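You operate a simulated robot arm through the tools that you are given. There is no shell and no other tool.

Carry out the task below with a simulated two-armed robot. There is one attempt and no reset: what you move stays moved.

JOB
Pick up the big glue pot from the wooden work shelf of the tall rack with one hand, pass it to the other hand and put it on the right end of the top shelf. Set down upright: big glue pot.

It is judged by the outcome, as a careful person would: the job done as asked, and still so three seconds after it is handed in. It fails if anything else is knocked over, pushed out of place, dropped, spilled or broken.

ROBOT AND FRAMES
Two 7-joint arms with two-finger parallel grippers on one trunk, on a base that moves. Base frame: it is fixed to the floor where the robot stands at the start and does not move with it; the origin is under the middle of the robot, x ahead of it, y to its left, z up. Readings come in m, degrees, newtons and seconds.
The left shoulder is at the start at [0.033, 0.101, 1.211], the right one opposite. With the tool pointing down near the work surface each hand reaches from about 0.22 to 0.52 m from the robot's upright axis, wherever it stands, measured 20 degrees to its own side. Places, roughly: big glue pot [-3, -2.25, 1]; right end of the top shelf (15x18 cm) [-3.94, -3.58, 1.62]. Payload 2.4 kg a hand.
The TCP of each hand is the grasp point between the finger pads, 0.024 m short of the fingertips. In the tool frame z runs along the fingers and y along their closing line. Largest opening 0.068 m; finger width 0.017, thickness 0.01; the body of the gripper, 0.04 by 0.07 m, starts 0.041 m behind the TCP.
Orientation is told as [roll, pitch, yaw] about the base's x, y, z axes, in that order, counted from this pose: with the fingers straight down and closing along the base's y, the tool's x points along the base's -x, its y along +y and its z along -z.

CONTROLS
- The arms move only by the tool nudge_tool. It takes "left_commands", "right_commands" or both (then of equal length, played together; a hand with none holds still); each is a list of rows, each a list of 7 numbers: the shift along the tool's x, y, z in m, then the turn, a rotation vector about the tool's x, y, z in rad, then the finger opening in m, from 0 to 0.068. In form: [[tx, ty, tz, ax, ay, az, grip], ...]. A call has 1 to 20 rows; each row shifts and turns the commanded pose from where the row before left it, along the tool's axes as they then stand. A row lasts 0.2 s, in which the tool goes at most 0.05 m and 8.6 degrees; a call with a longer step from one row to the next is refused whole, and so is a gripper value outside its range. A pose out of reach is approached as far as the arm can. The call stops where the force on the tool passes 40 N (or 10 N more than at its start, if that is more) or the arm is blocked; 0.2 s more then pass. Each finger travels about 0.072 m/s and halts on what it meets, pressing with about 24 N; the grip force reading is that of the motor and also rises with nothing between the fingers. The clock runs only during rows and for 0.2 s after the last one: add rows that do not move to give the fingers time. It gives the time, the measured TCP pose, the force on the tool (base axes), the opening and the grip force at its end, in the units of the frame above (readings bear some noise), with the torque about the TCP (base axes, N m) and any sound that the robot's microphone picked up.
- Cameras (640 x 400 px; columns grow to the right, rows downward): "scene" is now at [0.115, -0.0054, 1.3658]; the picture's right is [-0.05, -1.00, 0.00], its down [-0.62, 0.03, -0.78] and it looks along [0.78, -0.04, -0.62] (base axes); focal length 252 px, centre (320, 200). "left" rides on the left gripper at [0.084, -0.011, -0.075] in its tool frame; the picture's right is [0.13, 0.99, 0.00], its down [-0.60, 0.08, -0.79] and it looks along [-0.79, 0.10, 0.61] (tool axes); focal length 251 px, centre (320, 200). "right" rides on the right gripper at [0.084, 0.011, -0.075] in its tool frame; the picture's right is [-0.13, 0.99, 0.00], its down [-0.60, -0.08, -0.79] and it looks along [-0.79, -0.10, 0.61] (tool axes); focal length 251 px, centre (320, 200). There is no depth. A picture from a camera that has moved, and an enlarged one, comes with that camera's place and axes in the base frame and with its lens.
- capture(camera): a new picture of that camera. The clock stands still meanwhile.
- raise_lower(by): moves the trunk up (or, below 0, down) by that many m; the arms and the scene camera ride with it, the base frame stays. It gives what a move gives, with no picture.
- steer(legs): drives the robot by 1 to 6 legs, each [ahead, left, turn to the left] in m, m and degrees, along the robot's own axes; the way and the turn of a leg run together, so that a leg with both is an arc; at most 1.5 m and 180 degrees a leg. The arms and the cameras ride along, it lands a little off, and it stops where it bumps. It gives what a move gives.
- turn_head(pan, tilt): turns the head with the scene camera to pan (to the left, within 86 degrees either way) and tilt (down, from -29 to 69), counted from straight ahead of the robot (the tilt from the chest, where the trunk bows). It gives what a move gives.
- close_up(camera, box): a new picture of the part [left, top, right, bottom] of that camera's present view, enlarged. The clock stands still meanwhile.
- job_done(): hands the job in; it is judged then, once.

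Nothing tells you exact positions but the pictures and the camera data. Unless the task says otherwise, let go and move clear before handing in.

The tools are called after ">>>" by a JSON object that holds its "fn" and its "kwargs". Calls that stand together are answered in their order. nudge_tool: Moves the arms, as the interface text tells. Its arguments: {"type":"object","properties":{"left_commands":{"type":"array"},"right_commands":{"type":"array"}},"required":[]} The other tools are called the same way: raise_lower (by) moves the trunk up or down; steer (legs) drives the base; turn_head (pan, tilt) turns the head that bears the scene camera; capture (camera) takes a picture; close_up (camera, box) takes an enlarged picture of a part of a camera's view; job_done () hands the job in.

At the start:

```text
clock: 0.0
left_tcp_pos: [0.2924, 0.1444, 1.1799]
left_tool_rot: [0.0, -0.1, -0.1]
left_contact_force: [0.0, -0.5, 0.5]
left_wrist_torque: [-0.02, 0.02, -0.02]
left_width: 0.068
left_grip_force: 0.0
right_tcp_pos: [0.3518, -0.1335, 1.2079]
right_tool_rot: [-0.1, 0.0, 0.0]
right_contact_force: [0.0, -1.0, 0.9]
right_wrist_torque: [-0.01, 0.01, -0.01]
right_width: 0.0682
right_grip_force: 0.0
trunk travel left (down, up): [-0.425, 0.424]
robot x, y, heading: [0.0017, 0.0007, 0.0]
head pan, tilt (commanded): [-3.1, 38.5]
```

scene: 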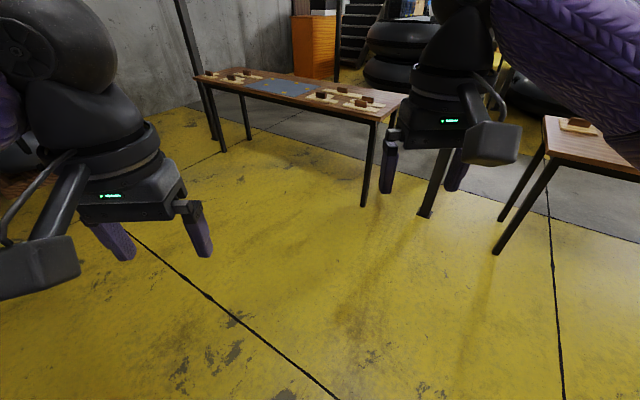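
right: 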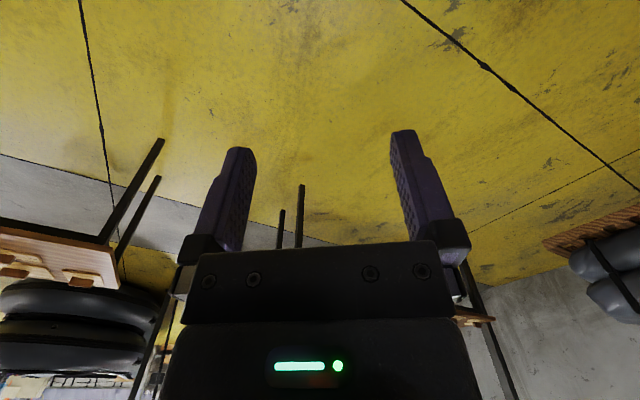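
left: 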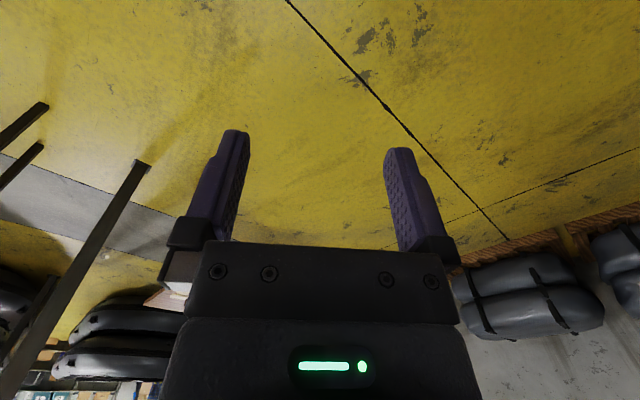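

The view ahead shows only tables and a yellow floor; the rack must be behind me to the right (around [-3..-4, -2.25..-3.6]). I will look around with the head first before driving.

>>> {"fn": "turn_head", "kwargs": {"pan": -86, "tilt": 15}}

>>> {"fn": "capture", "kwargs": {"camera": "scene"}}

>>> {"fn": "turn_head", "kwargs": {"pan": 86, "tilt": 15}}

>>> {"fn": "capture", "kwargs": {"camera": "scene"}}

```text
clock: 1.6
left_tcp_pos: [0.2933, 0.1441, 1.1796]
left_tool_rot: [0.0, 0.1, 0.0]
left_contact_force: [-0.3, 0.0, 0.8]
left_wrist_torque: [-0.03, -0.01, -0.01]
left_width: 0.068
left_grip_force: 0.0
right_tcp_pos: [0.3521, -0.1347, 1.209]
right_tool_rot: [-0.1, 0.0, 0.0]
right_contact_force: [-1.0, 0.8, 0.1]
right_wrist_torque: [-0.01, -0.01, 0.01]
right_width: 0.0679
right_grip_force: 0.1
trunk travel left (down, up): [-0.425, 0.424]
robot x, y, heading: [-0.0008, 0.0005, -0.1]
head pan, tilt (commanded): [-85.9, 15.0]
```

```text
taken
camera scene: at [0.0358, -0.094, 1.4032], right [-1.0, -0.07, 0.0], down [-0.02, 0.26, -0.97], along [0.07, -0.96, -0.26], focal length 252 px, centre (320, 200)
```

scene: 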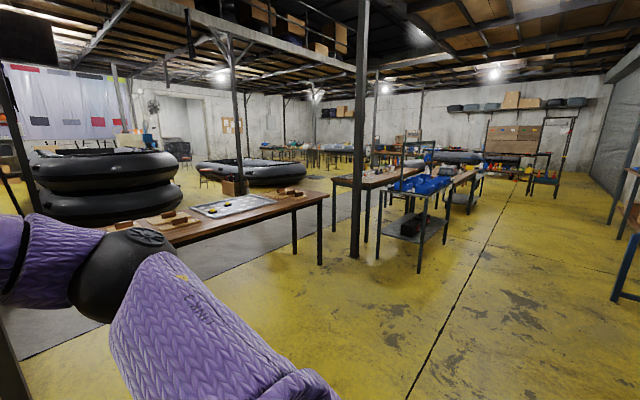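

```text
clock: 4.2
left_tcp_pos: [0.2929, 0.1456, 1.179]
left_tool_rot: [-0.1, 0.0, 0.0]
left_contact_force: [-0.9, -0.4, 0.7]
left_wrist_torque: [-0.03, -0.01, 0.01]
left_width: 0.0681
left_grip_force: 0.2
right_tcp_pos: [0.3516, -0.1323, 1.2092]
right_tool_rot: [0.0, 0.0, 0.0]
right_contact_force: [-0.1, -0.2, 0.0]
right_wrist_torque: [-0.02, -0.01, -0.01]
right_width: 0.0682
right_grip_force: 0.0
trunk travel left (down, up): [-0.425, 0.424]
robot x, y, heading: [-0.0003, -0.0003, 0.1]
head pan, tilt (commanded): [85.9, 15.0]
```

```text
taken
camera scene: at [0.0358, 0.0924, 1.4032], right [1.0, -0.07, 0.0], down [-0.02, -0.26, -0.97], along [0.07, 0.96, -0.26], focal length 252 px, centre (320, 200)
```

scene: 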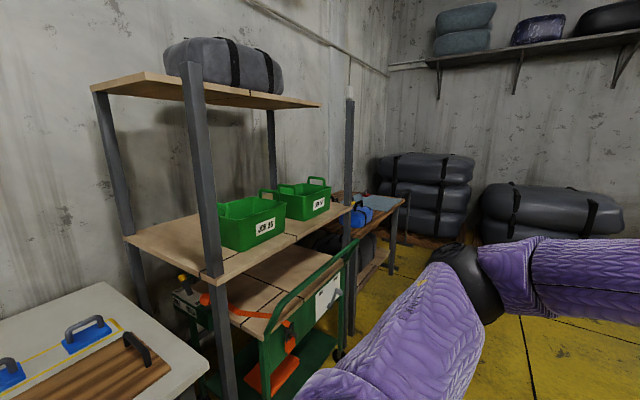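

There is a rack close on my left, but the one in the job must be behind to the right. I'll shift to the open floor on the right and turn in steps to look.

>>> {"fn": "steer", "kwargs": {"legs": [[0, -0.5, 0], [0, 0, -100]]}}

>>> {"fn": "turn_head", "kwargs": {"pan": -50, "tilt": 15}}

>>> {"fn": "capture", "kwargs": {"camera": "scene"}}

```text
clock: 11.3
left_tcp_pos: [0.0927, -0.8111, 1.179]
left_tool_rot: [0.0, 0.1, -99.8]
left_contact_force: [0.5, -0.2, 0.2]
left_wrist_torque: [0.0, -0.01, 0.0]
left_width: 0.068
left_grip_force: 0.0
right_tcp_pos: [-0.1919, -0.8224, 1.21]
right_tool_rot: [-0.1, 0.0, -99.8]
right_contact_force: [0.0, -0.2, 0.2]
right_wrist_torque: [0.03, 0.02, -0.04]
right_width: 0.068
right_grip_force: 0.1
trunk travel left (down, up): [-0.425, 0.424]
robot x, y, heading: [0.0016, -0.5009, -99.8]
head pan, tilt (commanded): [85.9, 15.0]
```

```text
clock: 13.5
left_tcp_pos: [0.0922, -0.8121, 1.1791]
left_tool_rot: [0.0, 0.0, -99.8]
left_contact_force: [0.7, 0.0, -0.2]
left_wrist_torque: [0.01, -0.02, 0.06]
left_width: 0.068
left_grip_force: 0.0
right_tcp_pos: [-0.1926, -0.8208, 1.2081]
right_tool_rot: [-0.1, -0.1, -99.9]
right_contact_force: [0.8, 0.5, -0.9]
right_wrist_torque: [0.02, 0.01, 0.0]
right_width: 0.068
right_grip_force: 0.0
trunk travel left (down, up): [-0.425, 0.424]
robot x, y, heading: [0.0008, -0.4964, -99.7]
head pan, tilt (commanded): [-50.0, 15.0]
```

```text
taken
camera scene: at [-0.0847, -0.5736, 1.4032], right [-0.5, 0.86, 0.0], down [0.22, 0.13, -0.97], along [-0.83, -0.49, -0.26], focal length 252 px, centre (320, 200)
```

scene: 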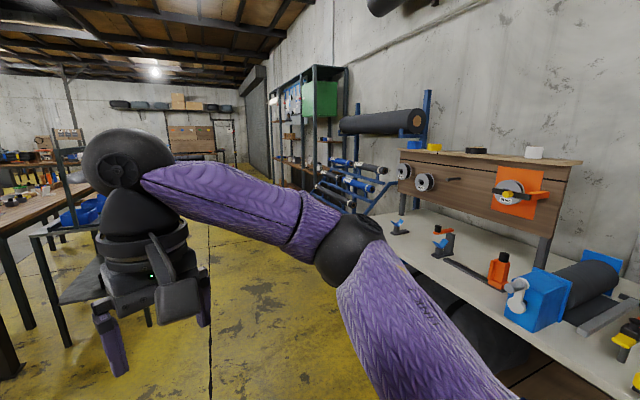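

The tall rack appears to be around column 285–340 of this picture. I'll zoom into it.

>>> {"fn": "close_up", "kwargs": {"camera": "scene", "box": [220, 50, 440, 220]}}

>>> {"fn": "turn_head", "kwargs": {"pan": -10, "tilt": 20}}

>>> {"fn": "capture", "kwargs": {"camera": "scene"}}

```text
2.35 times, centred on (330, 135) of scene
camera zoom: at [-0.0847, -0.5736, 1.4032], right [-0.5, 0.86, 0.0], down [0.22, 0.13, -0.97], along [-0.83, -0.49, -0.26], focal length 592 px, centre (296, 353)
```

zoom: 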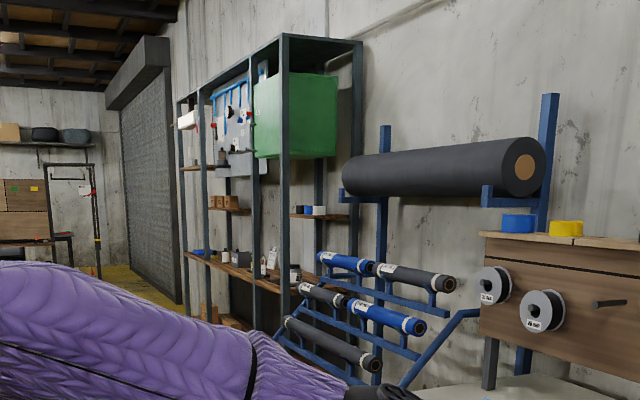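

```text
clock: 14.6
left_tcp_pos: [0.0923, -0.8098, 1.1792]
left_tool_rot: [0.0, 0.1, -99.8]
left_contact_force: [0.1, -0.3, 0.1]
left_wrist_torque: [-0.02, 0.0, 0.05]
left_width: 0.0679
left_grip_force: 0.2
right_tcp_pos: [-0.1923, -0.8211, 1.2088]
right_tool_rot: [-0.2, 0.0, -99.8]
right_contact_force: [-0.2, -0.8, -0.2]
right_wrist_torque: [0.05, 0.01, -0.01]
right_width: 0.0682
right_grip_force: 0.1
trunk travel left (down, up): [-0.425, 0.424]
robot x, y, heading: [0.0005, -0.4964, -99.7]
head pan, tilt (commanded): [-10.0, 20.0]
```

```text
taken
camera scene: at [-0.0356, -0.6142, 1.395], right [-0.94, 0.34, 0.0], down [0.12, 0.32, -0.94], along [-0.32, -0.88, -0.34], focal length 252 px, centre (320, 200)
```

scene: 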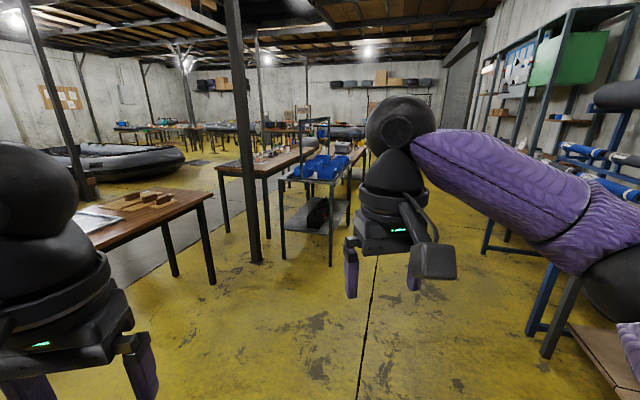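

The tall dark rack stands along the right wall; its front runs along a heading of roughly -124.5°, with an aisle between it and the blue tray trolley. I'll turn along the aisle and drive part way, then look again.

>>> {"fn": "steer", "kwargs": {"legs": [[0, 0, -24.8], [1.1, -0.25, 0]]}}

>>> {"fn": "turn_head", "kwargs": {"pan": -40, "tilt": 10}}

>>> {"fn": "capture", "kwargs": {"camera": "scene"}}

>>> {"fn": "turn_head", "kwargs": {"pan": 0, "tilt": 25}}

>>> {"fn": "capture", "kwargs": {"camera": "scene"}}

```text
clock: 21.5
left_tcp_pos: [-0.8858, -1.5567, 1.18]
left_tool_rot: [-0.1, 0.2, -126.0]
left_contact_force: [0.3, 0.1, -0.2]
left_wrist_torque: [-0.01, -0.02, -0.01]
left_width: 0.0682
left_grip_force: 0.1
right_tcp_pos: [-1.1444, -1.4407, 1.2098]
right_tool_rot: [-0.1, 0.1, -125.9]
right_contact_force: [0.3, -0.6, -0.2]
right_wrist_torque: [0.01, 0.03, 0.01]
right_width: 0.0679
right_grip_force: 0.1
trunk travel left (down, up): [-0.425, 0.424]
robot x, y, heading: [-0.8297, -1.2351, -126.0]
head pan, tilt (commanded): [-10.0, 20.0]
```

```text
clock: 22.5
left_tcp_pos: [-0.8852, -1.5571, 1.1798]
left_tool_rot: [0.1, 0.0, -125.9]
left_contact_force: [-0.4, 0.2, 0.3]
left_wrist_torque: [0.0, 0.02, -0.03]
left_width: 0.0681
left_grip_force: 0.0
right_tcp_pos: [-1.1458, -1.4412, 1.2081]
right_tool_rot: [-0.1, 0.0, -125.9]
right_contact_force: [0.0, 0.3, -0.1]
right_wrist_torque: [0.02, -0.04, -0.01]
right_width: 0.068
right_grip_force: 0.1
trunk travel left (down, up): [-0.425, 0.424]
robot x, y, heading: [-0.8285, -1.2377, -126.1]
head pan, tilt (commanded): [-40.0, 10.0]
```

```text
taken
camera scene: at [-0.9358, -1.282, 1.4113], right [-0.24, 0.97, 0.0], down [0.17, 0.04, -0.98], along [-0.95, -0.24, -0.17], focal length 252 px, centre (320, 200)
```

scene: 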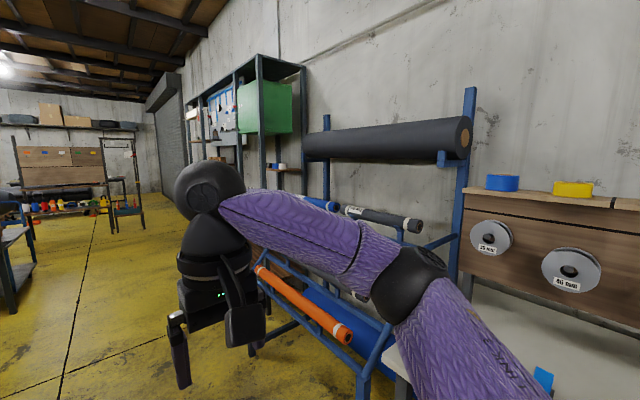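

```text
clock: 23.5
left_tcp_pos: [-0.885, -1.5574, 1.18]
left_tool_rot: [0.0, 0.0, -125.9]
left_contact_force: [-0.1, -0.3, 0.4]
left_wrist_torque: [-0.04, 0.03, -0.02]
left_width: 0.0679
left_grip_force: 0.1
right_tcp_pos: [-1.1449, -1.4423, 1.208]
right_tool_rot: [-0.1, -0.1, -125.9]
right_contact_force: [0.9, 0.0, -0.2]
right_wrist_torque: [-0.01, -0.01, 0.0]
right_width: 0.068
right_grip_force: 0.0
trunk travel left (down, up): [-0.425, 0.424]
robot x, y, heading: [-0.8255, -1.2357, -125.9]
head pan, tilt (commanded): [0.0, 25.0]
```

```text
taken
camera scene: at [-0.8998, -1.3339, 1.387], right [-0.81, 0.59, 0.0], down [0.25, 0.34, -0.91], along [-0.53, -0.73, -0.42], focal length 252 px, centre (320, 200)
```

scene: 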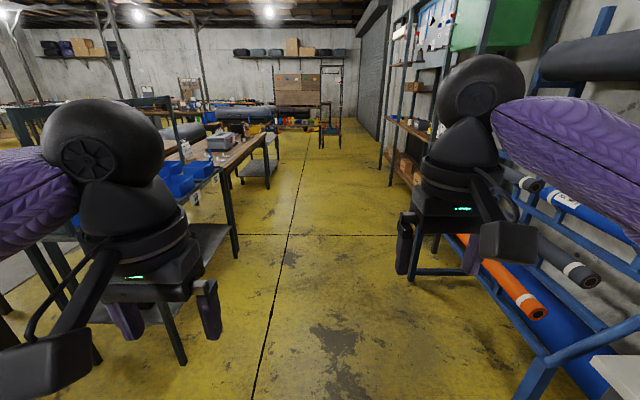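

The aisle (heading about -126°) is clear straight ahead, between the trolley on the left and the roll stand on the right. I'll drive ahead to stand opposite the glue pot's part of the rack.

>>> {"fn": "steer", "kwargs": {"legs": [[1.2, -0.05, 0], [1.05, 0, 0]]}}

>>> {"fn": "turn_head", "kwargs": {"pan": -80, "tilt": 10}}

>>> {"fn": "capture", "kwargs": {"camera": "scene"}}

```text
clock: 34.7
left_tcp_pos: [-2.2363, -3.3711, 1.1803]
left_tool_rot: [0.0, 0.1, -125.2]
left_contact_force: [0.2, -0.7, -0.2]
left_wrist_torque: [-0.02, 0.01, -0.03]
left_width: 0.0681
left_grip_force: 0.0
right_tcp_pos: [-2.498, -3.2566, 1.2086]
right_tool_rot: [-0.1, 0.0, -125.2]
right_contact_force: [-0.2, -0.2, 0.3]
right_wrist_torque: [0.0, 0.04, 0.01]
right_width: 0.068
right_grip_force: 0.0
trunk travel left (down, up): [-0.425, 0.424]
robot x, y, heading: [-2.1865, -3.0505, -125.3]
head pan, tilt (commanded): [0.0, 25.0]
```

```text
clock: 36.2
left_tcp_pos: [-2.2358, -3.3706, 1.1793]
left_tool_rot: [0.0, 0.0, -125.2]
left_contact_force: [-0.1, -0.3, -1.0]
left_wrist_torque: [0.0, 0.01, -0.01]
left_width: 0.0679
left_grip_force: 0.1
right_tcp_pos: [-2.4971, -3.2573, 1.208]
right_tool_rot: [-0.1, 0.0, -125.2]
right_contact_force: [-0.1, -0.9, 0.5]
right_wrist_torque: [-0.03, -0.03, 0.03]
right_width: 0.0679
right_grip_force: 0.0
trunk travel left (down, up): [-0.425, 0.424]
robot x, y, heading: [-2.1841, -3.0447, -125.3]
head pan, tilt (commanded): [-80.0, 10.0]
```

```text
taken
camera scene: at [-2.285, -3.0322, 1.4113], right [0.43, 0.9, 0.0], down [0.16, -0.07, -0.98], along [-0.89, 0.42, -0.17], focal length 252 px, centre (320, 200)
```

scene: 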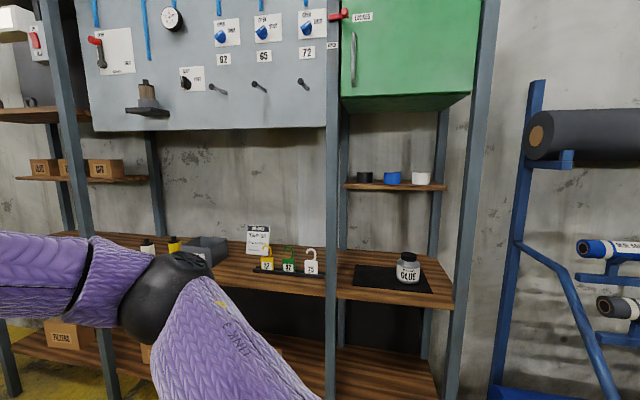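

The glue pot sits on a black mat on the wooden work shelf, between two front posts, with a small shelf above it. I'll zoom in.

>>> {"fn": "close_up", "kwargs": {"camera": "scene", "box": [320, 160, 480, 310]}}

>>> {"fn": "close_up", "kwargs": {"camera": "scene", "box": [0, 0, 340, 300]}}

```text
2.67 times, centred on (400, 235) of scene
camera zoom: at [-2.285, -3.0322, 1.4113], right [0.43, 0.9, 0.0], down [0.16, -0.07, -0.98], along [-0.89, 0.42, -0.17], focal length 671 px, centre (107, 107)
```

zoom: 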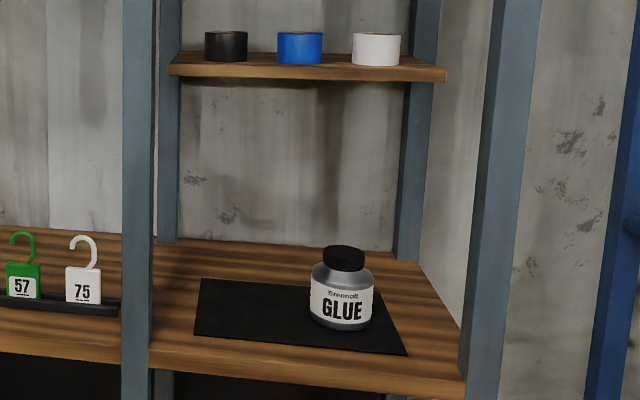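

```text
1.33 times, centred on (170, 150) of scene
camera zoom: at [-2.285, -3.0322, 1.4113], right [0.43, 0.9, 0.0], down [0.16, -0.07, -0.98], along [-0.89, 0.42, -0.17], focal length 336 px, centre (520, 267)
```

zoom: 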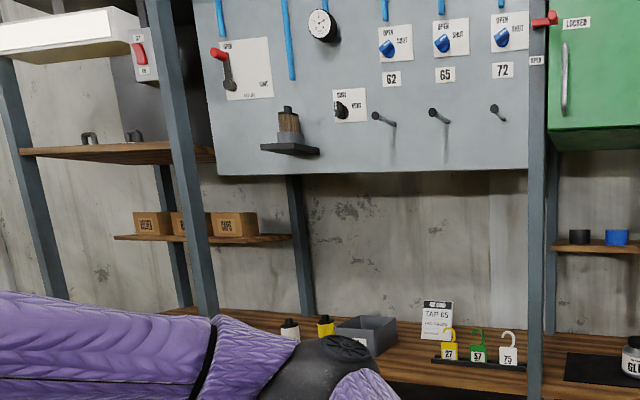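

I take the pot's centre to be near [-2.99, -2.30, 0.97], standing about 0.1 m behind the front of the shelf. Its body looks about 9 cm wide and its cap about 6 cm, so I'll probably have to grip the cap. I'll turn to face the rack and look again.

>>> {"fn": "steer", "kwargs": {"legs": [[0, 0, -90.7]]}}

>>> {"fn": "turn_head", "kwargs": {"pan": -10, "tilt": 22}}

>>> {"fn": "capture", "kwargs": {"camera": "scene"}}

>>> {"fn": "capture", "kwargs": {"camera": "right"}}

>>> {"fn": "turn_head", "kwargs": {"pan": 40, "tilt": 0}}

>>> {"fn": "capture", "kwargs": {"camera": "scene"}}

```text
clock: 40.4
left_tcp_pos: [-2.5078, -3.0005, 1.1797]
left_tool_rot: [-0.1, -0.1, 145.3]
left_contact_force: [0.4, -0.2, 0.6]
left_wrist_torque: [0.03, 0.0, 0.03]
left_width: 0.0681
left_grip_force: 0.0
right_tcp_pos: [-2.3982, -2.7369, 1.2088]
right_tool_rot: [-0.1, 0.0, 145.4]
right_contact_force: [-0.3, 1.0, 0.7]
right_wrist_torque: [-0.02, 0.0, 0.04]
right_width: 0.068
right_grip_force: 0.0
trunk travel left (down, up): [-0.425, 0.424]
robot x, y, heading: [-2.1876, -3.0495, 145.3]
head pan, tilt (commanded): [-80.0, 10.0]
```

```text
clock: 41.8
left_tcp_pos: [-2.5081, -2.9996, 1.1786]
left_tool_rot: [0.0, 0.0, 145.3]
left_contact_force: [0.6, -0.6, -1.0]
left_wrist_torque: [0.0, -0.02, 0.02]
left_width: 0.0679
left_grip_force: 0.0
right_tcp_pos: [-2.3978, -2.7373, 1.2083]
right_tool_rot: [-0.1, 0.0, 145.3]
right_contact_force: [0.1, 0.0, -0.6]
right_wrist_torque: [0.0, 0.01, 0.04]
right_width: 0.0681
right_grip_force: 0.0
trunk travel left (down, up): [-0.425, 0.424]
robot x, y, heading: [-2.1863, -3.0491, 145.5]
head pan, tilt (commanded): [-10.0, 22.0]
```

```text
taken
camera scene: at [-2.2737, -2.9671, 1.3918], right [0.7, 0.71, 0.0], down [0.27, -0.26, -0.93], along [-0.66, 0.65, -0.37], focal length 252 px, centre (320, 200)
```

scene: 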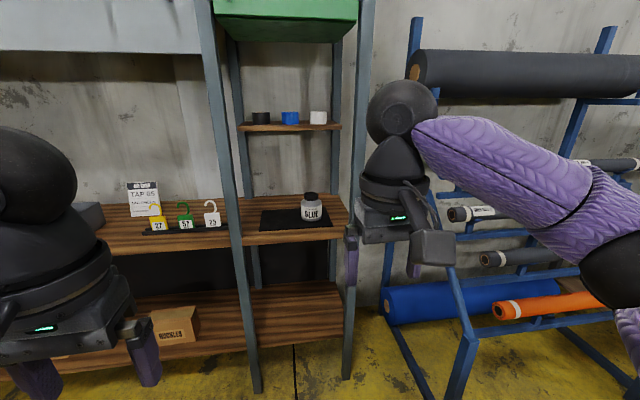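

```text
taken
camera right: at [-2.3351, -2.7945, 1.2848], right [-0.67, -0.74, 0.0], down [-0.45, 0.41, 0.79], along [-0.59, 0.53, -0.61], focal length 251 px, centre (320, 200)
```

right: 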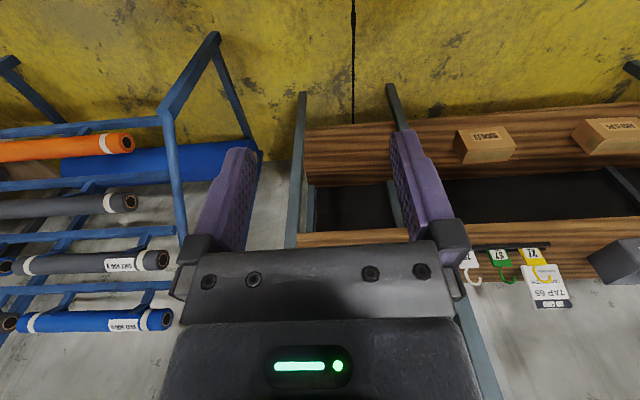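

```text
clock: 43.0
left_tcp_pos: [-2.5082, -2.9993, 1.1795]
left_tool_rot: [0.0, 0.0, 145.3]
left_contact_force: [1.4, 1.1, 0.6]
left_wrist_torque: [0.01, -0.03, 0.02]
left_width: 0.0677
left_grip_force: 0.1
right_tcp_pos: [-2.3985, -2.737, 1.2089]
right_tool_rot: [0.0, 0.0, 145.3]
right_contact_force: [0.5, -0.4, 0.5]
right_wrist_torque: [0.03, -0.01, -0.03]
right_width: 0.068
right_grip_force: 0.0
trunk travel left (down, up): [-0.425, 0.424]
robot x, y, heading: [-2.1855, -3.0461, 145.3]
head pan, tilt (commanded): [40.0, 0.0]
```

```text
taken
camera scene: at [-2.2974, -3.0406, 1.4273], right [-0.09, 1.0, 0.0], down [0.0, 0.0, -1.0], along [-1.0, -0.09, 0.0], focal length 252 px, centre (320, 200)
```

scene: 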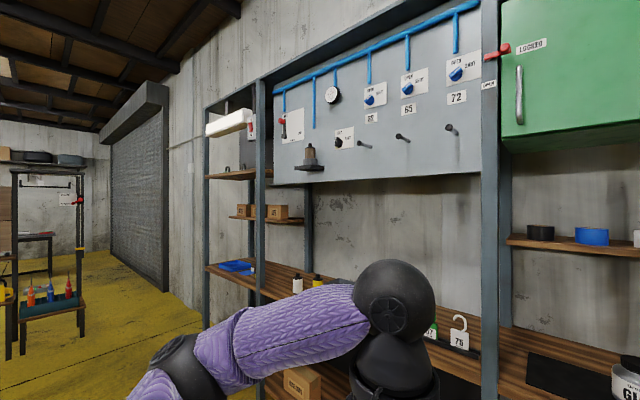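

I'm facing the rack; its front posts near the pot are at about [-3.10, -2.62] and [-2.81, -2.24], and the pot stands between them. I'll zoom in on the pot and on the top shelf to measure both.

>>> {"fn": "turn_head", "kwargs": {"pan": -10, "tilt": 22}}

>>> {"fn": "close_up", "kwargs": {"camera": "scene", "box": [250, 165, 350, 245]}}

>>> {"fn": "turn_head", "kwargs": {"pan": 40, "tilt": 0}}

>>> {"fn": "close_up", "kwargs": {"camera": "scene", "box": [190, 80, 350, 240]}}

```text
clock: 44.2
left_tcp_pos: [-2.5076, -2.9997, 1.1798]
left_tool_rot: [0.0, -0.1, 145.4]
left_contact_force: [1.1, -1.3, 0.1]
left_wrist_torque: [-0.02, 0.01, 0.04]
left_width: 0.0677
left_grip_force: 0.1
right_tcp_pos: [-2.3979, -2.7366, 1.208]
right_tool_rot: [-0.1, 0.0, 145.2]
right_contact_force: [0.5, 0.5, 0.6]
right_wrist_torque: [-0.03, 0.02, 0.03]
right_width: 0.068
right_grip_force: 0.0
trunk travel left (down, up): [-0.425, 0.424]
robot x, y, heading: [-2.1829, -3.0454, 145.3]
head pan, tilt (commanded): [-10.0, 22.0]
```

```text
5.00 times, centred on (300, 205) of scene
camera zoom: at [-2.2738, -2.9672, 1.3918], right [0.7, 0.71, 0.0], down [0.27, -0.26, -0.93], along [-0.66, 0.65, -0.37], focal length 1259 px, centre (420, 175)
```

zoom: 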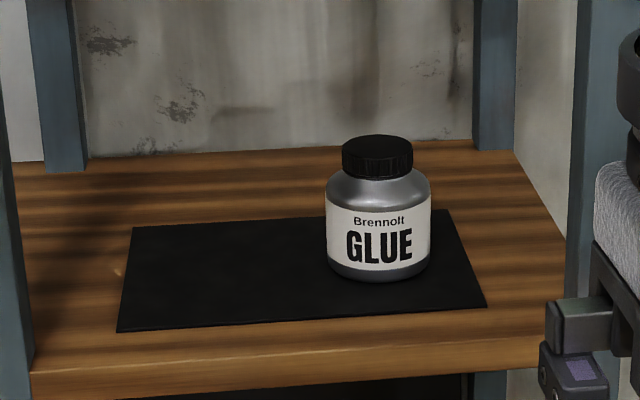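

```text
clock: 45.4
left_tcp_pos: [-2.5094, -2.9995, 1.1801]
left_tool_rot: [0.0, 0.1, 145.3]
left_contact_force: [0.1, -0.1, -0.4]
left_wrist_torque: [-0.02, 0.01, 0.0]
left_width: 0.0682
left_grip_force: 0.0
right_tcp_pos: [-2.3985, -2.7375, 1.2078]
right_tool_rot: [-0.2, 0.0, 145.4]
right_contact_force: [0.0, 0.1, 0.4]
right_wrist_torque: [-0.01, -0.02, 0.01]
right_width: 0.068
right_grip_force: 0.0
trunk travel left (down, up): [-0.425, 0.424]
robot x, y, heading: [-2.1843, -3.0449, 145.4]
head pan, tilt (commanded): [40.0, 0.0]
```

```text
2.50 times, centred on (270, 160) of scene
camera zoom: at [-2.2974, -3.0406, 1.4273], right [-0.09, 1.0, 0.0], down [0.0, 0.0, -1.0], along [-1.0, -0.09, 0.0], focal length 629 px, centre (445, 300)
```

zoom: 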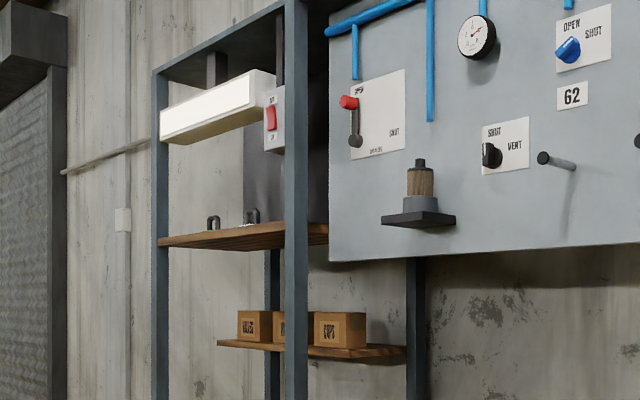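

The pot is about 0.090 m wide and 0.103 m tall, with a cap about 0.060 m across and 0.02 m high; its base is at z≈0.917 and the cap top at z≈1.02. Next I'll look down to see how far my own base reaches, so I don't bump the rack when I get closer.

>>> {"fn": "turn_head", "kwargs": {"pan": 0, "tilt": 69}}

>>> {"fn": "capture", "kwargs": {"camera": "scene"}}

>>> {"fn": "capture", "kwargs": {"camera": "left"}}

```text
clock: 46.8
left_tcp_pos: [-2.507, -3.0004, 1.18]
left_tool_rot: [0.1, 0.0, 145.2]
left_contact_force: [1.1, 0.1, -0.5]
left_wrist_torque: [0.01, 0.01, 0.03]
left_width: 0.0681
left_grip_force: 0.1
right_tcp_pos: [-2.3967, -2.7372, 1.2084]
right_tool_rot: [-0.1, 0.0, 145.4]
right_contact_force: [0.7, -0.8, -0.6]
right_wrist_torque: [-0.01, 0.01, 0.01]
right_width: 0.0679
right_grip_force: 0.0
trunk travel left (down, up): [-0.425, 0.424]
robot x, y, heading: [-2.187, -3.0451, 145.6]
head pan, tilt (commanded): [0.0, 68.8]
```

```text
taken
camera scene: at [-2.2538, -3.0006, 1.3275], right [0.57, 0.82, 0.0], down [0.77, -0.53, -0.36], along [-0.3, 0.21, -0.93], focal length 252 px, centre (320, 200)
```

scene: 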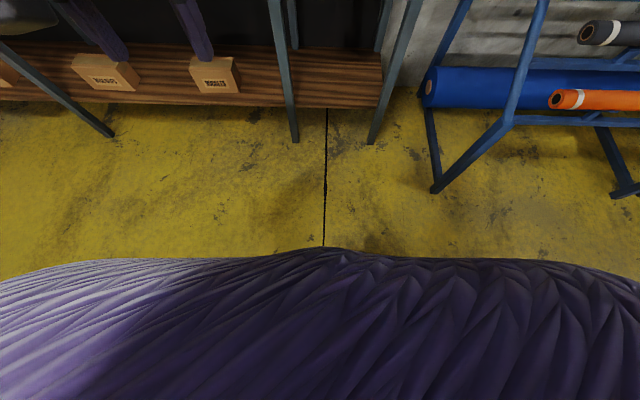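

```text
taken
camera left: at [-2.4332, -3.0388, 1.2546], right [-0.46, -0.89, 0.0], down [-0.54, 0.28, 0.79], along [-0.7, 0.36, -0.61], focal length 251 px, centre (320, 200)
```

left: 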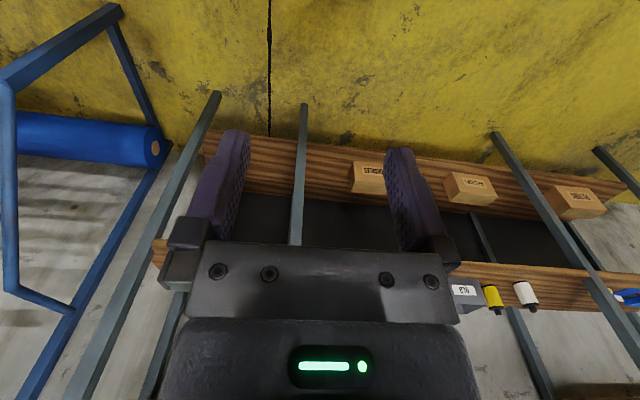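

The base extends less than 0.32 m ahead, so it fits in front of the rack, and the roll stand's foot is about 0.6 m to my right. I'll first move the left hand outward, clear of the post it is facing, and then drive forward.

>>> {"fn": "nudge_tool", "kwargs": {"left_commands": [[0.01, 0.045, 0, 0, 0, 0, 0.068], [0.01, 0.045, 0, 0, 0, 0, 0.068], [0.01, 0.04, 0, 0, 0, 0, 0.068]]}}

>>> {"fn": "steer", "kwargs": {"legs": [[0.5, 0.03, -1.4]]}}

>>> {"fn": "turn_head", "kwargs": {"pan": -20, "tilt": 40}}

>>> {"fn": "capture", "kwargs": {"camera": "scene"}}

>>> {"fn": "capture", "kwargs": {"camera": "right"}}

```text
clock: 47.6
left_tcp_pos: [-2.5585, -3.1244, 1.1798]
left_tool_rot: [0.0, 0.0, 145.3]
left_contact_force: [-0.5, -0.1, -0.9]
left_wrist_torque: [-0.01, -0.01, -0.02]
left_width: 0.0678
left_grip_force: 0.1
right_tcp_pos: [-2.3979, -2.7376, 1.2099]
right_tool_rot: [-0.1, 0.0, 145.3]
right_contact_force: [-0.8, -0.4, 0.2]
right_wrist_torque: [0.02, 0.02, -0.02]
right_width: 0.0681
right_grip_force: 0.2
trunk travel left (down, up): [-0.425, 0.424]
robot x, y, heading: [-2.1875, -3.049, 145.4]
head pan, tilt (commanded): [0.0, 68.8]
```

```text
clock: 50.5
left_tcp_pos: [-2.9865, -2.8477, 1.1791]
left_tool_rot: [0.0, 0.1, 143.7]
left_contact_force: [0.1, -0.8, 0.0]
left_wrist_torque: [0.01, 0.01, 0.02]
left_width: 0.0677
left_grip_force: 0.1
right_tcp_pos: [-2.8167, -2.4652, 1.2091]
right_tool_rot: [-0.1, 0.0, 143.9]
right_contact_force: [0.1, 0.2, 0.1]
right_wrist_torque: [-0.01, 0.02, -0.02]
right_width: 0.0679
right_grip_force: 0.1
trunk travel left (down, up): [-0.425, 0.424]
robot x, y, heading: [-2.6131, -2.7808, 144.1]
head pan, tilt (commanded): [0.0, 68.8]
```

```text
clock: 51.5
left_tcp_pos: [-2.9859, -2.8468, 1.1789]
left_tool_rot: [0.0, -0.1, 143.8]
left_contact_force: [0.4, 0.3, -0.6]
left_wrist_torque: [-0.01, -0.01, -0.01]
left_width: 0.068
left_grip_force: 0.0
right_tcp_pos: [-2.8166, -2.4646, 1.2084]
right_tool_rot: [-0.1, -0.1, 143.8]
right_contact_force: [0.4, 0.1, -0.1]
right_wrist_torque: [0.0, 0.03, 0.05]
right_width: 0.0679
right_grip_force: 0.0
trunk travel left (down, up): [-0.425, 0.424]
robot x, y, heading: [-2.6104, -2.7798, 144.0]
head pan, tilt (commanded): [-20.0, 40.0]
```

```text
taken
camera scene: at [-2.681, -2.6944, 1.3636], right [0.83, 0.56, 0.0], down [0.36, -0.53, -0.77], along [-0.43, 0.64, -0.64], focal length 252 px, centre (320, 200)
```

scene: 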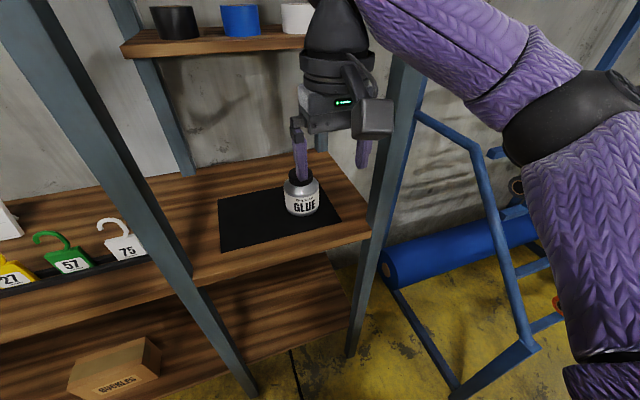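

```text
taken
camera right: at [-2.7548, -2.5238, 1.2849], right [-0.69, -0.72, 0.0], down [-0.44, 0.42, 0.79], along [-0.57, 0.55, -0.61], focal length 251 px, centre (320, 200)
```

right: 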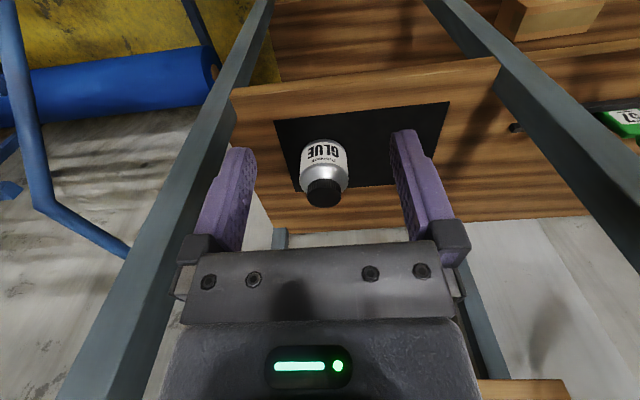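

The pot is now in view of the right wrist camera. I'll zoom in on it to fix its position and the cap width.

>>> {"fn": "close_up", "kwargs": {"camera": "right", "box": [265, 120, 385, 220]}}

>>> {"fn": "close_up", "kwargs": {"camera": "scene", "box": [250, 130, 370, 240]}}

```text
4.00 times, centred on (325, 170) of right
camera zoom: at [-2.7548, -2.5238, 1.2849], right [-0.69, -0.72, 0.0], down [-0.44, 0.42, 0.79], along [-0.57, 0.55, -0.61], focal length 1006 px, centre (300, 320)
```

zoom: 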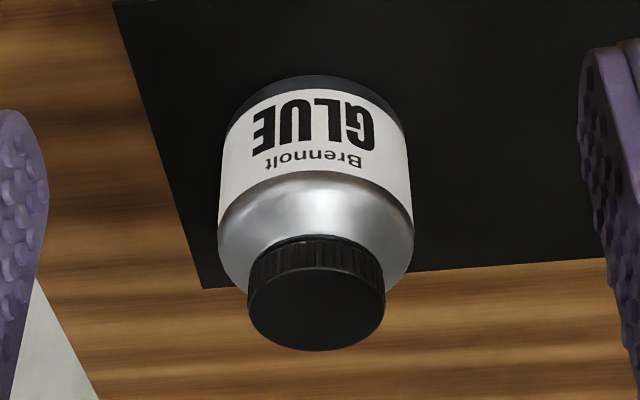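

```text
3.64 times, centred on (310, 185) of scene
camera zoom: at [-2.681, -2.6944, 1.3636], right [0.83, 0.56, 0.0], down [0.36, -0.53, -0.77], along [-0.43, 0.64, -0.64], focal length 915 px, centre (356, 254)
```

zoom: 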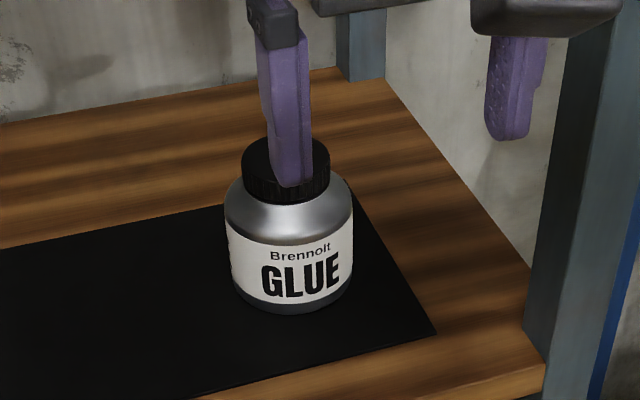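

The pot is at about [-3.00, -2.295] with its cap top at z≈1.015. I'll drive a little forward and left so the right arm can reach in without its forearm touching the right-hand post.

>>> {"fn": "steer", "kwargs": {"legs": [[0.09, 0.05, 0]]}}

>>> {"fn": "nudge_tool", "kwargs": {"right_commands": [[-0.02, -0.03, 0, 0, 0, 0, 0.068], [-0.03, -0.03, 0, 0, 0, 0, 0.068], [-0.03, 0, 0, 0, 0, 0, 0.068]]}}

>>> {"fn": "capture", "kwargs": {"camera": "scene"}}

>>> {"fn": "capture", "kwargs": {"camera": "right"}}

```text
clock: 52.6
left_tcp_pos: [-3.0883, -2.8346, 1.1789]
left_tool_rot: [0.0, 0.1, 143.8]
left_contact_force: [-1.0, -0.1, 0.2]
left_wrist_torque: [-0.01, -0.04, 0.01]
left_width: 0.068
left_grip_force: 0.1
right_tcp_pos: [-2.9195, -2.4524, 1.2089]
right_tool_rot: [0.0, -0.1, 143.7]
right_contact_force: [-1.1, 0.3, -1.2]
right_wrist_torque: [0.02, -0.01, -0.02]
right_width: 0.068
right_grip_force: 0.1
trunk travel left (down, up): [-0.425, 0.424]
robot x, y, heading: [-2.7138, -2.7633, 143.9]
head pan, tilt (commanded): [-20.0, 40.0]
```

```text
clock: 53.4
left_tcp_pos: [-3.0879, -2.8353, 1.1788]
left_tool_rot: [0.0, 0.1, 143.9]
left_contact_force: [-0.4, 1.2, 0.6]
left_wrist_torque: [-0.03, -0.03, 0.04]
left_width: 0.0681
left_grip_force: 0.0
right_tcp_pos: [-2.9473, -2.3564, 1.2083]
right_tool_rot: [-0.1, 0.0, 143.9]
right_contact_force: [-0.3, 1.1, 0.3]
right_wrist_torque: [0.02, -0.03, -0.01]
right_width: 0.0681
right_grip_force: 0.1
trunk travel left (down, up): [-0.425, 0.424]
robot x, y, heading: [-2.7126, -2.7664, 143.7]
head pan, tilt (commanded): [-20.0, 40.0]
```

```text
taken
camera scene: at [-2.7832, -2.6816, 1.3636], right [0.83, 0.56, 0.0], down [0.36, -0.53, -0.77], along [-0.43, 0.64, -0.64], focal length 252 px, centre (320, 200)
```

scene: 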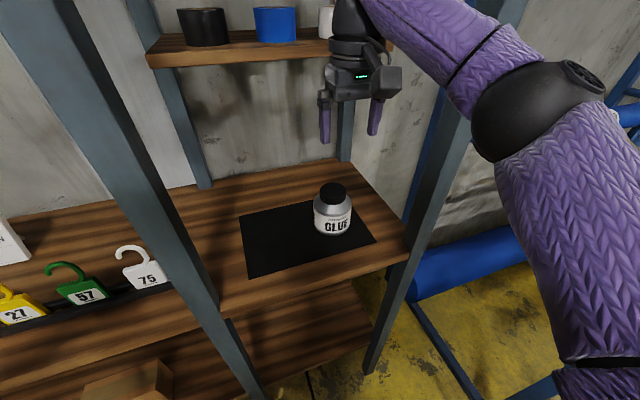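

```text
taken
camera right: at [-2.8851, -2.4163, 1.2846], right [-0.69, -0.72, 0.0], down [-0.44, 0.42, 0.79], along [-0.57, 0.55, -0.61], focal length 251 px, centre (320, 200)
```

right: 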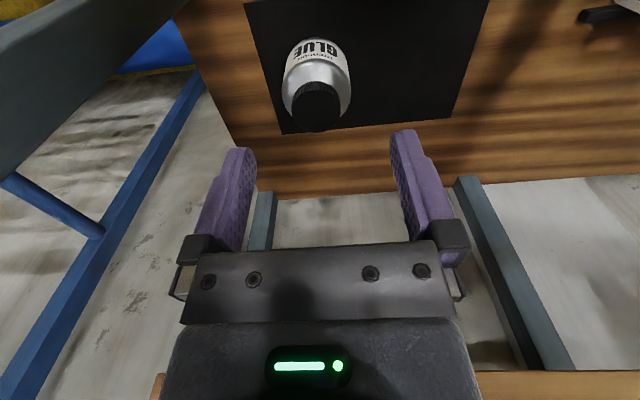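

The hand is now just in front of and above the pot, and the forearm is clear of the post. I'll zoom in from both cameras to work out the pot's position precisely.

>>> {"fn": "close_up", "kwargs": {"camera": "right", "box": [260, 20, 380, 140]}}

>>> {"fn": "close_up", "kwargs": {"camera": "scene", "box": [280, 160, 390, 250]}}

```text
3.33 times, centred on (320, 80) of right
camera zoom: at [-2.8851, -2.4163, 1.2846], right [-0.69, -0.72, 0.0], down [-0.44, 0.42, 0.79], along [-0.57, 0.55, -0.61], focal length 838 px, centre (320, 600)
```

zoom: 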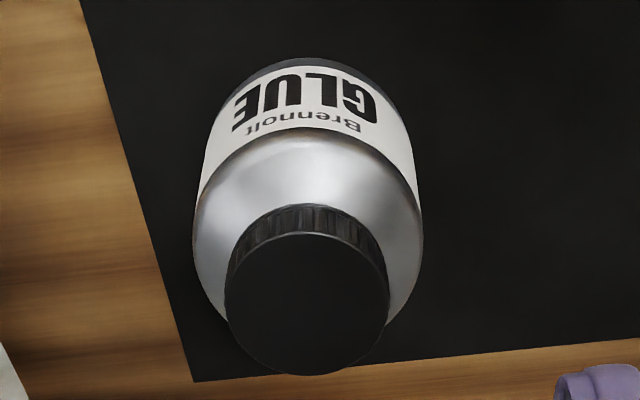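

```text
4.44 times, centred on (335, 205) of scene
camera zoom: at [-2.7832, -2.6816, 1.3636], right [0.83, 0.56, 0.0], down [0.36, -0.53, -0.77], along [-0.43, 0.64, -0.64], focal length 1119 px, centre (253, 178)
```

zoom: 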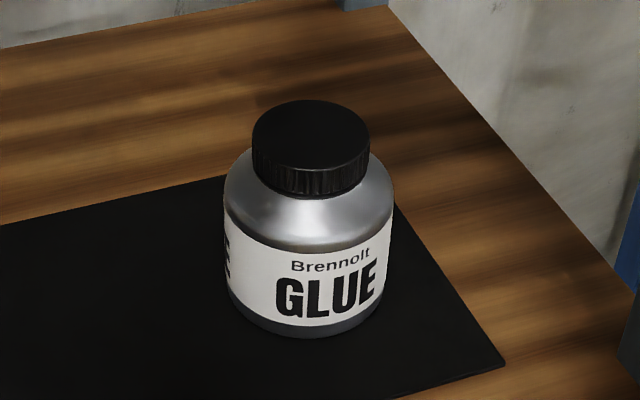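

The cap's centre is at about [-3.006, -2.296] with its top at z≈1.02. I'll move the right hand over it and come part of the way down to check the alignment.

>>> {"fn": "nudge_tool", "kwargs": {"right_commands": [[-0.0415, -0.007, 0, 0, 0, 0, 0.068], [-0.0415, -0.007, 0, 0, 0, 0, 0.068], [0, 0, 0.04, 0, 0, 0, 0.068], [0, 0, 0.04, 0, 0, 0, 0.068], [0, 0, 0.02, 0, 0, 0, 0.068], [0, 0, 0, 0, 0, 0, 0.068]]}}

>>> {"fn": "capture", "kwargs": {"camera": "right"}}

>>> {"fn": "capture", "kwargs": {"camera": "scene"}}

```text
clock: 54.8
left_tcp_pos: [-3.0872, -2.8344, 1.1788]
left_tool_rot: [0.0, 0.1, 143.7]
left_contact_force: [-0.2, -0.5, -0.2]
left_wrist_torque: [-0.01, -0.02, 0.01]
left_width: 0.0679
left_grip_force: 0.0
right_tcp_pos: [-2.9675, -2.328, 1.1069]
right_tool_rot: [0.0, 0.1, 143.7]
right_contact_force: [0.8, 0.4, 1.0]
right_wrist_torque: [0.0, 0.0, -0.03]
right_width: 0.0682
right_grip_force: 0.1
right hand out of reach, approached as far as the arm can: row 1, 2
trunk travel left (down, up): [-0.425, 0.424]
robot x, y, heading: [-2.7168, -2.7693, 143.5]
head pan, tilt (commanded): [-20.0, 40.0]
```

```text
taken
camera right: at [-2.9068, -2.386, 1.1826], right [-0.69, -0.72, 0.0], down [-0.44, 0.42, 0.79], along [-0.57, 0.55, -0.61], focal length 251 px, centre (320, 200)
```

right: 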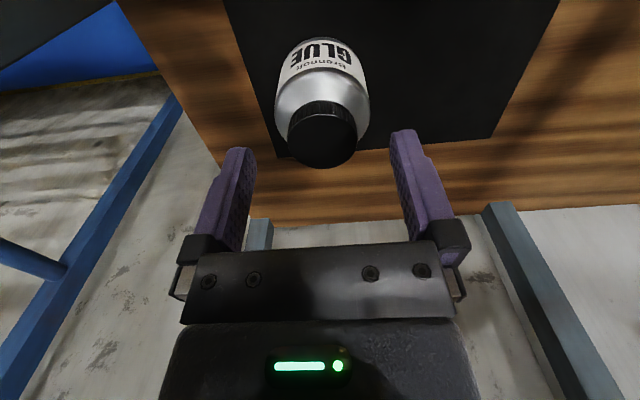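

```text
taken
camera scene: at [-2.7826, -2.6814, 1.3636], right [0.83, 0.56, 0.0], down [0.36, -0.53, -0.77], along [-0.43, 0.64, -0.64], focal length 252 px, centre (320, 200)
```

scene: 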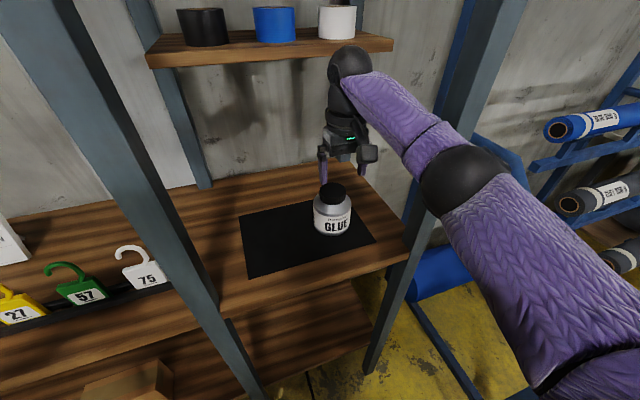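

The right hand was about 5 cm short in reach. I'll creep the base forward 5 cm and slightly left, which keeps the elbow clear of the post, and then re-measure.

>>> {"fn": "steer", "kwargs": {"legs": [[0.045, 0.02, 0]]}}

>>> {"fn": "capture", "kwargs": {"camera": "scene"}}

>>> {"fn": "capture", "kwargs": {"camera": "right"}}

```text
clock: 55.7
left_tcp_pos: [-3.1353, -2.8235, 1.178]
left_tool_rot: [0.0, 0.1, 143.8]
left_contact_force: [-0.3, -0.3, 0.8]
left_wrist_torque: [0.0, -0.03, 0.01]
left_width: 0.0679
left_grip_force: 0.1
right_tcp_pos: [-3.0179, -2.317, 1.1067]
right_tool_rot: [-0.2, 0.1, 143.8]
right_contact_force: [-0.3, -0.3, 0.0]
right_wrist_torque: [-0.02, -0.01, -0.01]
right_width: 0.0681
right_grip_force: 0.1
trunk travel left (down, up): [-0.425, 0.424]
robot x, y, heading: [-2.7609, -2.7585, 143.9]
head pan, tilt (commanded): [-20.0, 40.0]
```

```text
taken
camera scene: at [-2.8316, -2.6708, 1.3635], right [0.83, 0.56, 0.0], down [0.36, -0.53, -0.77], along [-0.43, 0.64, -0.64], focal length 252 px, centre (320, 200)
```

scene: 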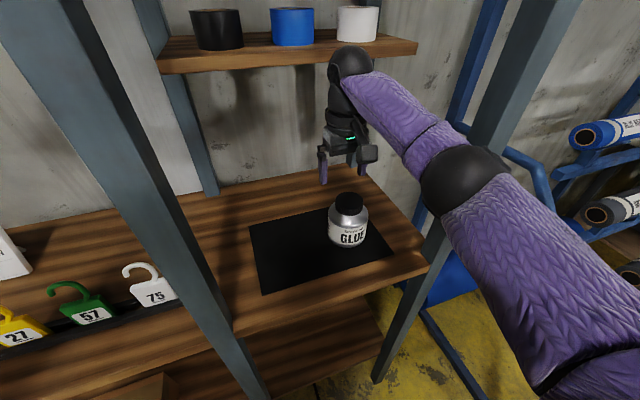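

```text
taken
camera right: at [-2.9556, -2.3755, 1.1826], right [-0.69, -0.72, 0.0], down [-0.44, 0.42, 0.79], along [-0.57, 0.55, -0.61], focal length 251 px, centre (320, 200)
```

right: 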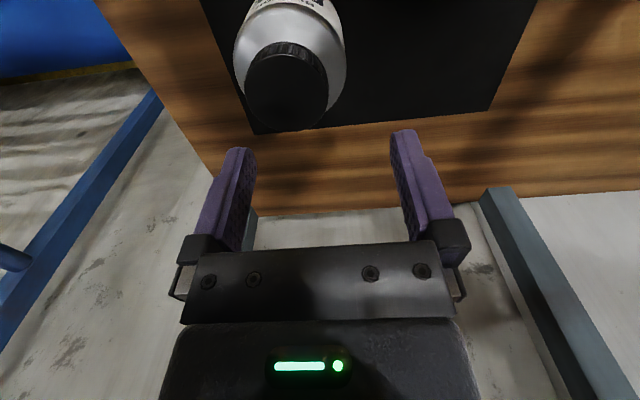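

The cap is about 2.3 cm to the side of the hand's centre and nearly right fore and aft; the wrist view and my triangulation agree. I'll correct that and re-check.

>>> {"fn": "nudge_tool", "kwargs": {"right_commands": [[-0.003, -0.023, 0, 0, 0, 0, 0.068], [0, 0, 0.03, 0, 0, 0, 0.068], [0, 0, 0, 0, 0, 0, 0.068]]}}

>>> {"fn": "close_up", "kwargs": {"camera": "right", "box": [210, 0, 430, 160]}}

>>> {"fn": "close_up", "kwargs": {"camera": "scene", "box": [290, 110, 410, 260]}}

```text
clock: 56.5
left_tcp_pos: [-3.1356, -2.8237, 1.1792]
left_tool_rot: [0.0, 0.1, 143.8]
left_contact_force: [-0.6, 0.0, -0.6]
left_wrist_torque: [-0.01, -0.03, 0.01]
left_width: 0.068
left_grip_force: 0.0
right_tcp_pos: [-3.0044, -2.296, 1.0766]
right_tool_rot: [-0.1, 0.0, 143.8]
right_contact_force: [-0.9, -0.3, 0.3]
right_wrist_torque: [0.0, 0.0, 0.02]
right_width: 0.0679
right_grip_force: 0.1
trunk travel left (down, up): [-0.425, 0.424]
robot x, y, heading: [-2.7614, -2.7577, 143.6]
head pan, tilt (commanded): [-20.0, 40.0]
```

```text
2.50 times, centred on (320, 80) of right
camera zoom: at [-2.9434, -2.3549, 1.1524], right [-0.69, -0.72, 0.0], down [-0.44, 0.42, 0.79], along [-0.57, 0.55, -0.61], focal length 629 px, centre (320, 500)
```

zoom: 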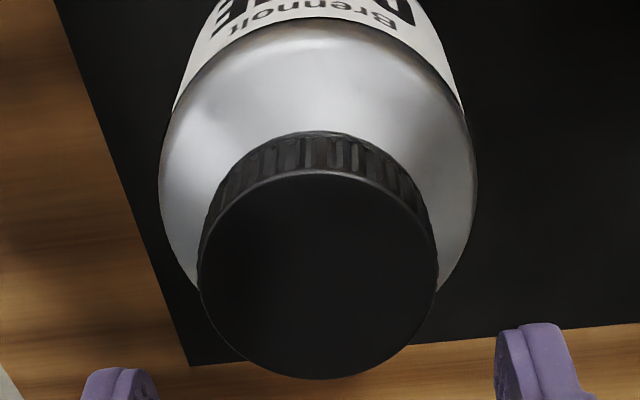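

```text
2.67 times, centred on (350, 185) of scene
camera zoom: at [-2.8306, -2.671, 1.3636], right [0.83, 0.56, 0.0], down [0.36, -0.53, -0.77], along [-0.43, 0.64, -0.64], focal length 671 px, centre (240, 240)
```

zoom: 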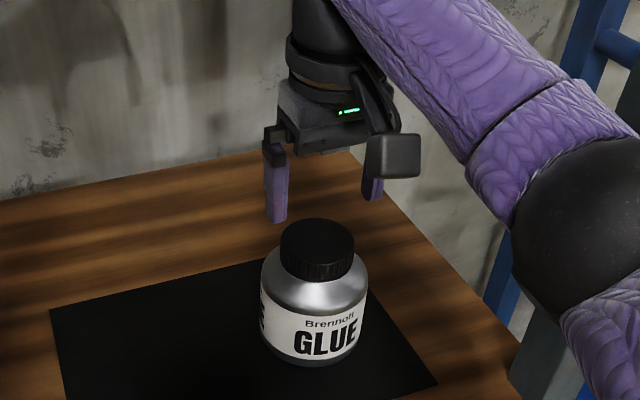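

The hand is centred on the cap to within about 1 mm sideways. I'll go down until the fingertips are about level with the cap top and check again.

>>> {"fn": "nudge_tool", "kwargs": {"right_commands": [[0, 0, 0.03, 0, 0, 0, 0.068], [0, 0, 0, 0, 0, 0, 0.068]]}}

>>> {"fn": "close_up", "kwargs": {"camera": "right", "box": [210, 0, 430, 160]}}

>>> {"fn": "close_up", "kwargs": {"camera": "scene", "box": [310, 140, 390, 260]}}

```text
clock: 57.1
left_tcp_pos: [-3.1362, -2.8232, 1.1789]
left_tool_rot: [-0.1, 0.1, 143.8]
left_contact_force: [0.3, 0.0, 0.1]
left_wrist_torque: [0.02, 0.0, -0.01]
left_width: 0.0678
left_grip_force: 0.1
right_tcp_pos: [-3.0044, -2.296, 1.045]
right_tool_rot: [-0.1, 0.0, 143.8]
right_contact_force: [0.4, -1.0, -0.2]
right_wrist_torque: [0.02, 0.01, 0.01]
right_width: 0.0678
right_grip_force: 0.1
trunk travel left (down, up): [-0.425, 0.424]
robot x, y, heading: [-2.7598, -2.7585, 143.9]
head pan, tilt (commanded): [-20.0, 40.0]
```

```text
2.50 times, centred on (320, 80) of right
camera zoom: at [-2.9436, -2.3552, 1.1222], right [-0.69, -0.72, 0.0], down [-0.44, 0.42, 0.79], along [-0.57, 0.55, -0.61], focal length 629 px, centre (320, 500)
```

zoom: 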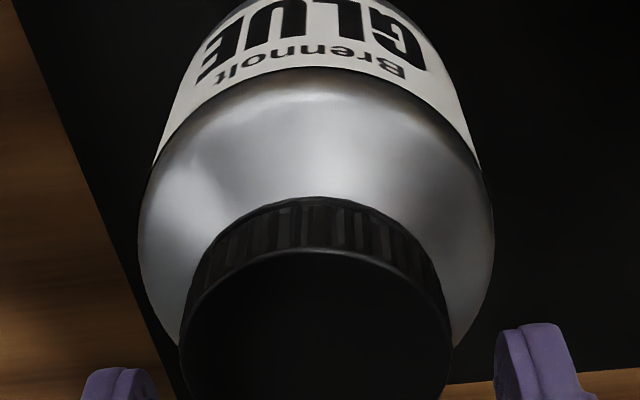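

```text
3.33 times, centred on (350, 200) of scene
camera zoom: at [-2.8306, -2.671, 1.3636], right [0.83, 0.56, 0.0], down [0.36, -0.53, -0.77], along [-0.43, 0.64, -0.64], focal length 839 px, centre (220, 200)
```

zoom: 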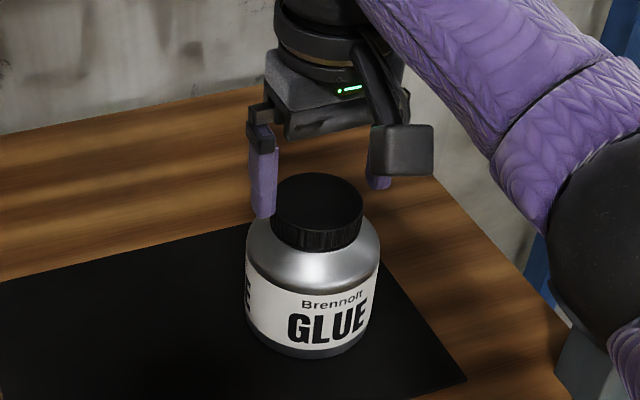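

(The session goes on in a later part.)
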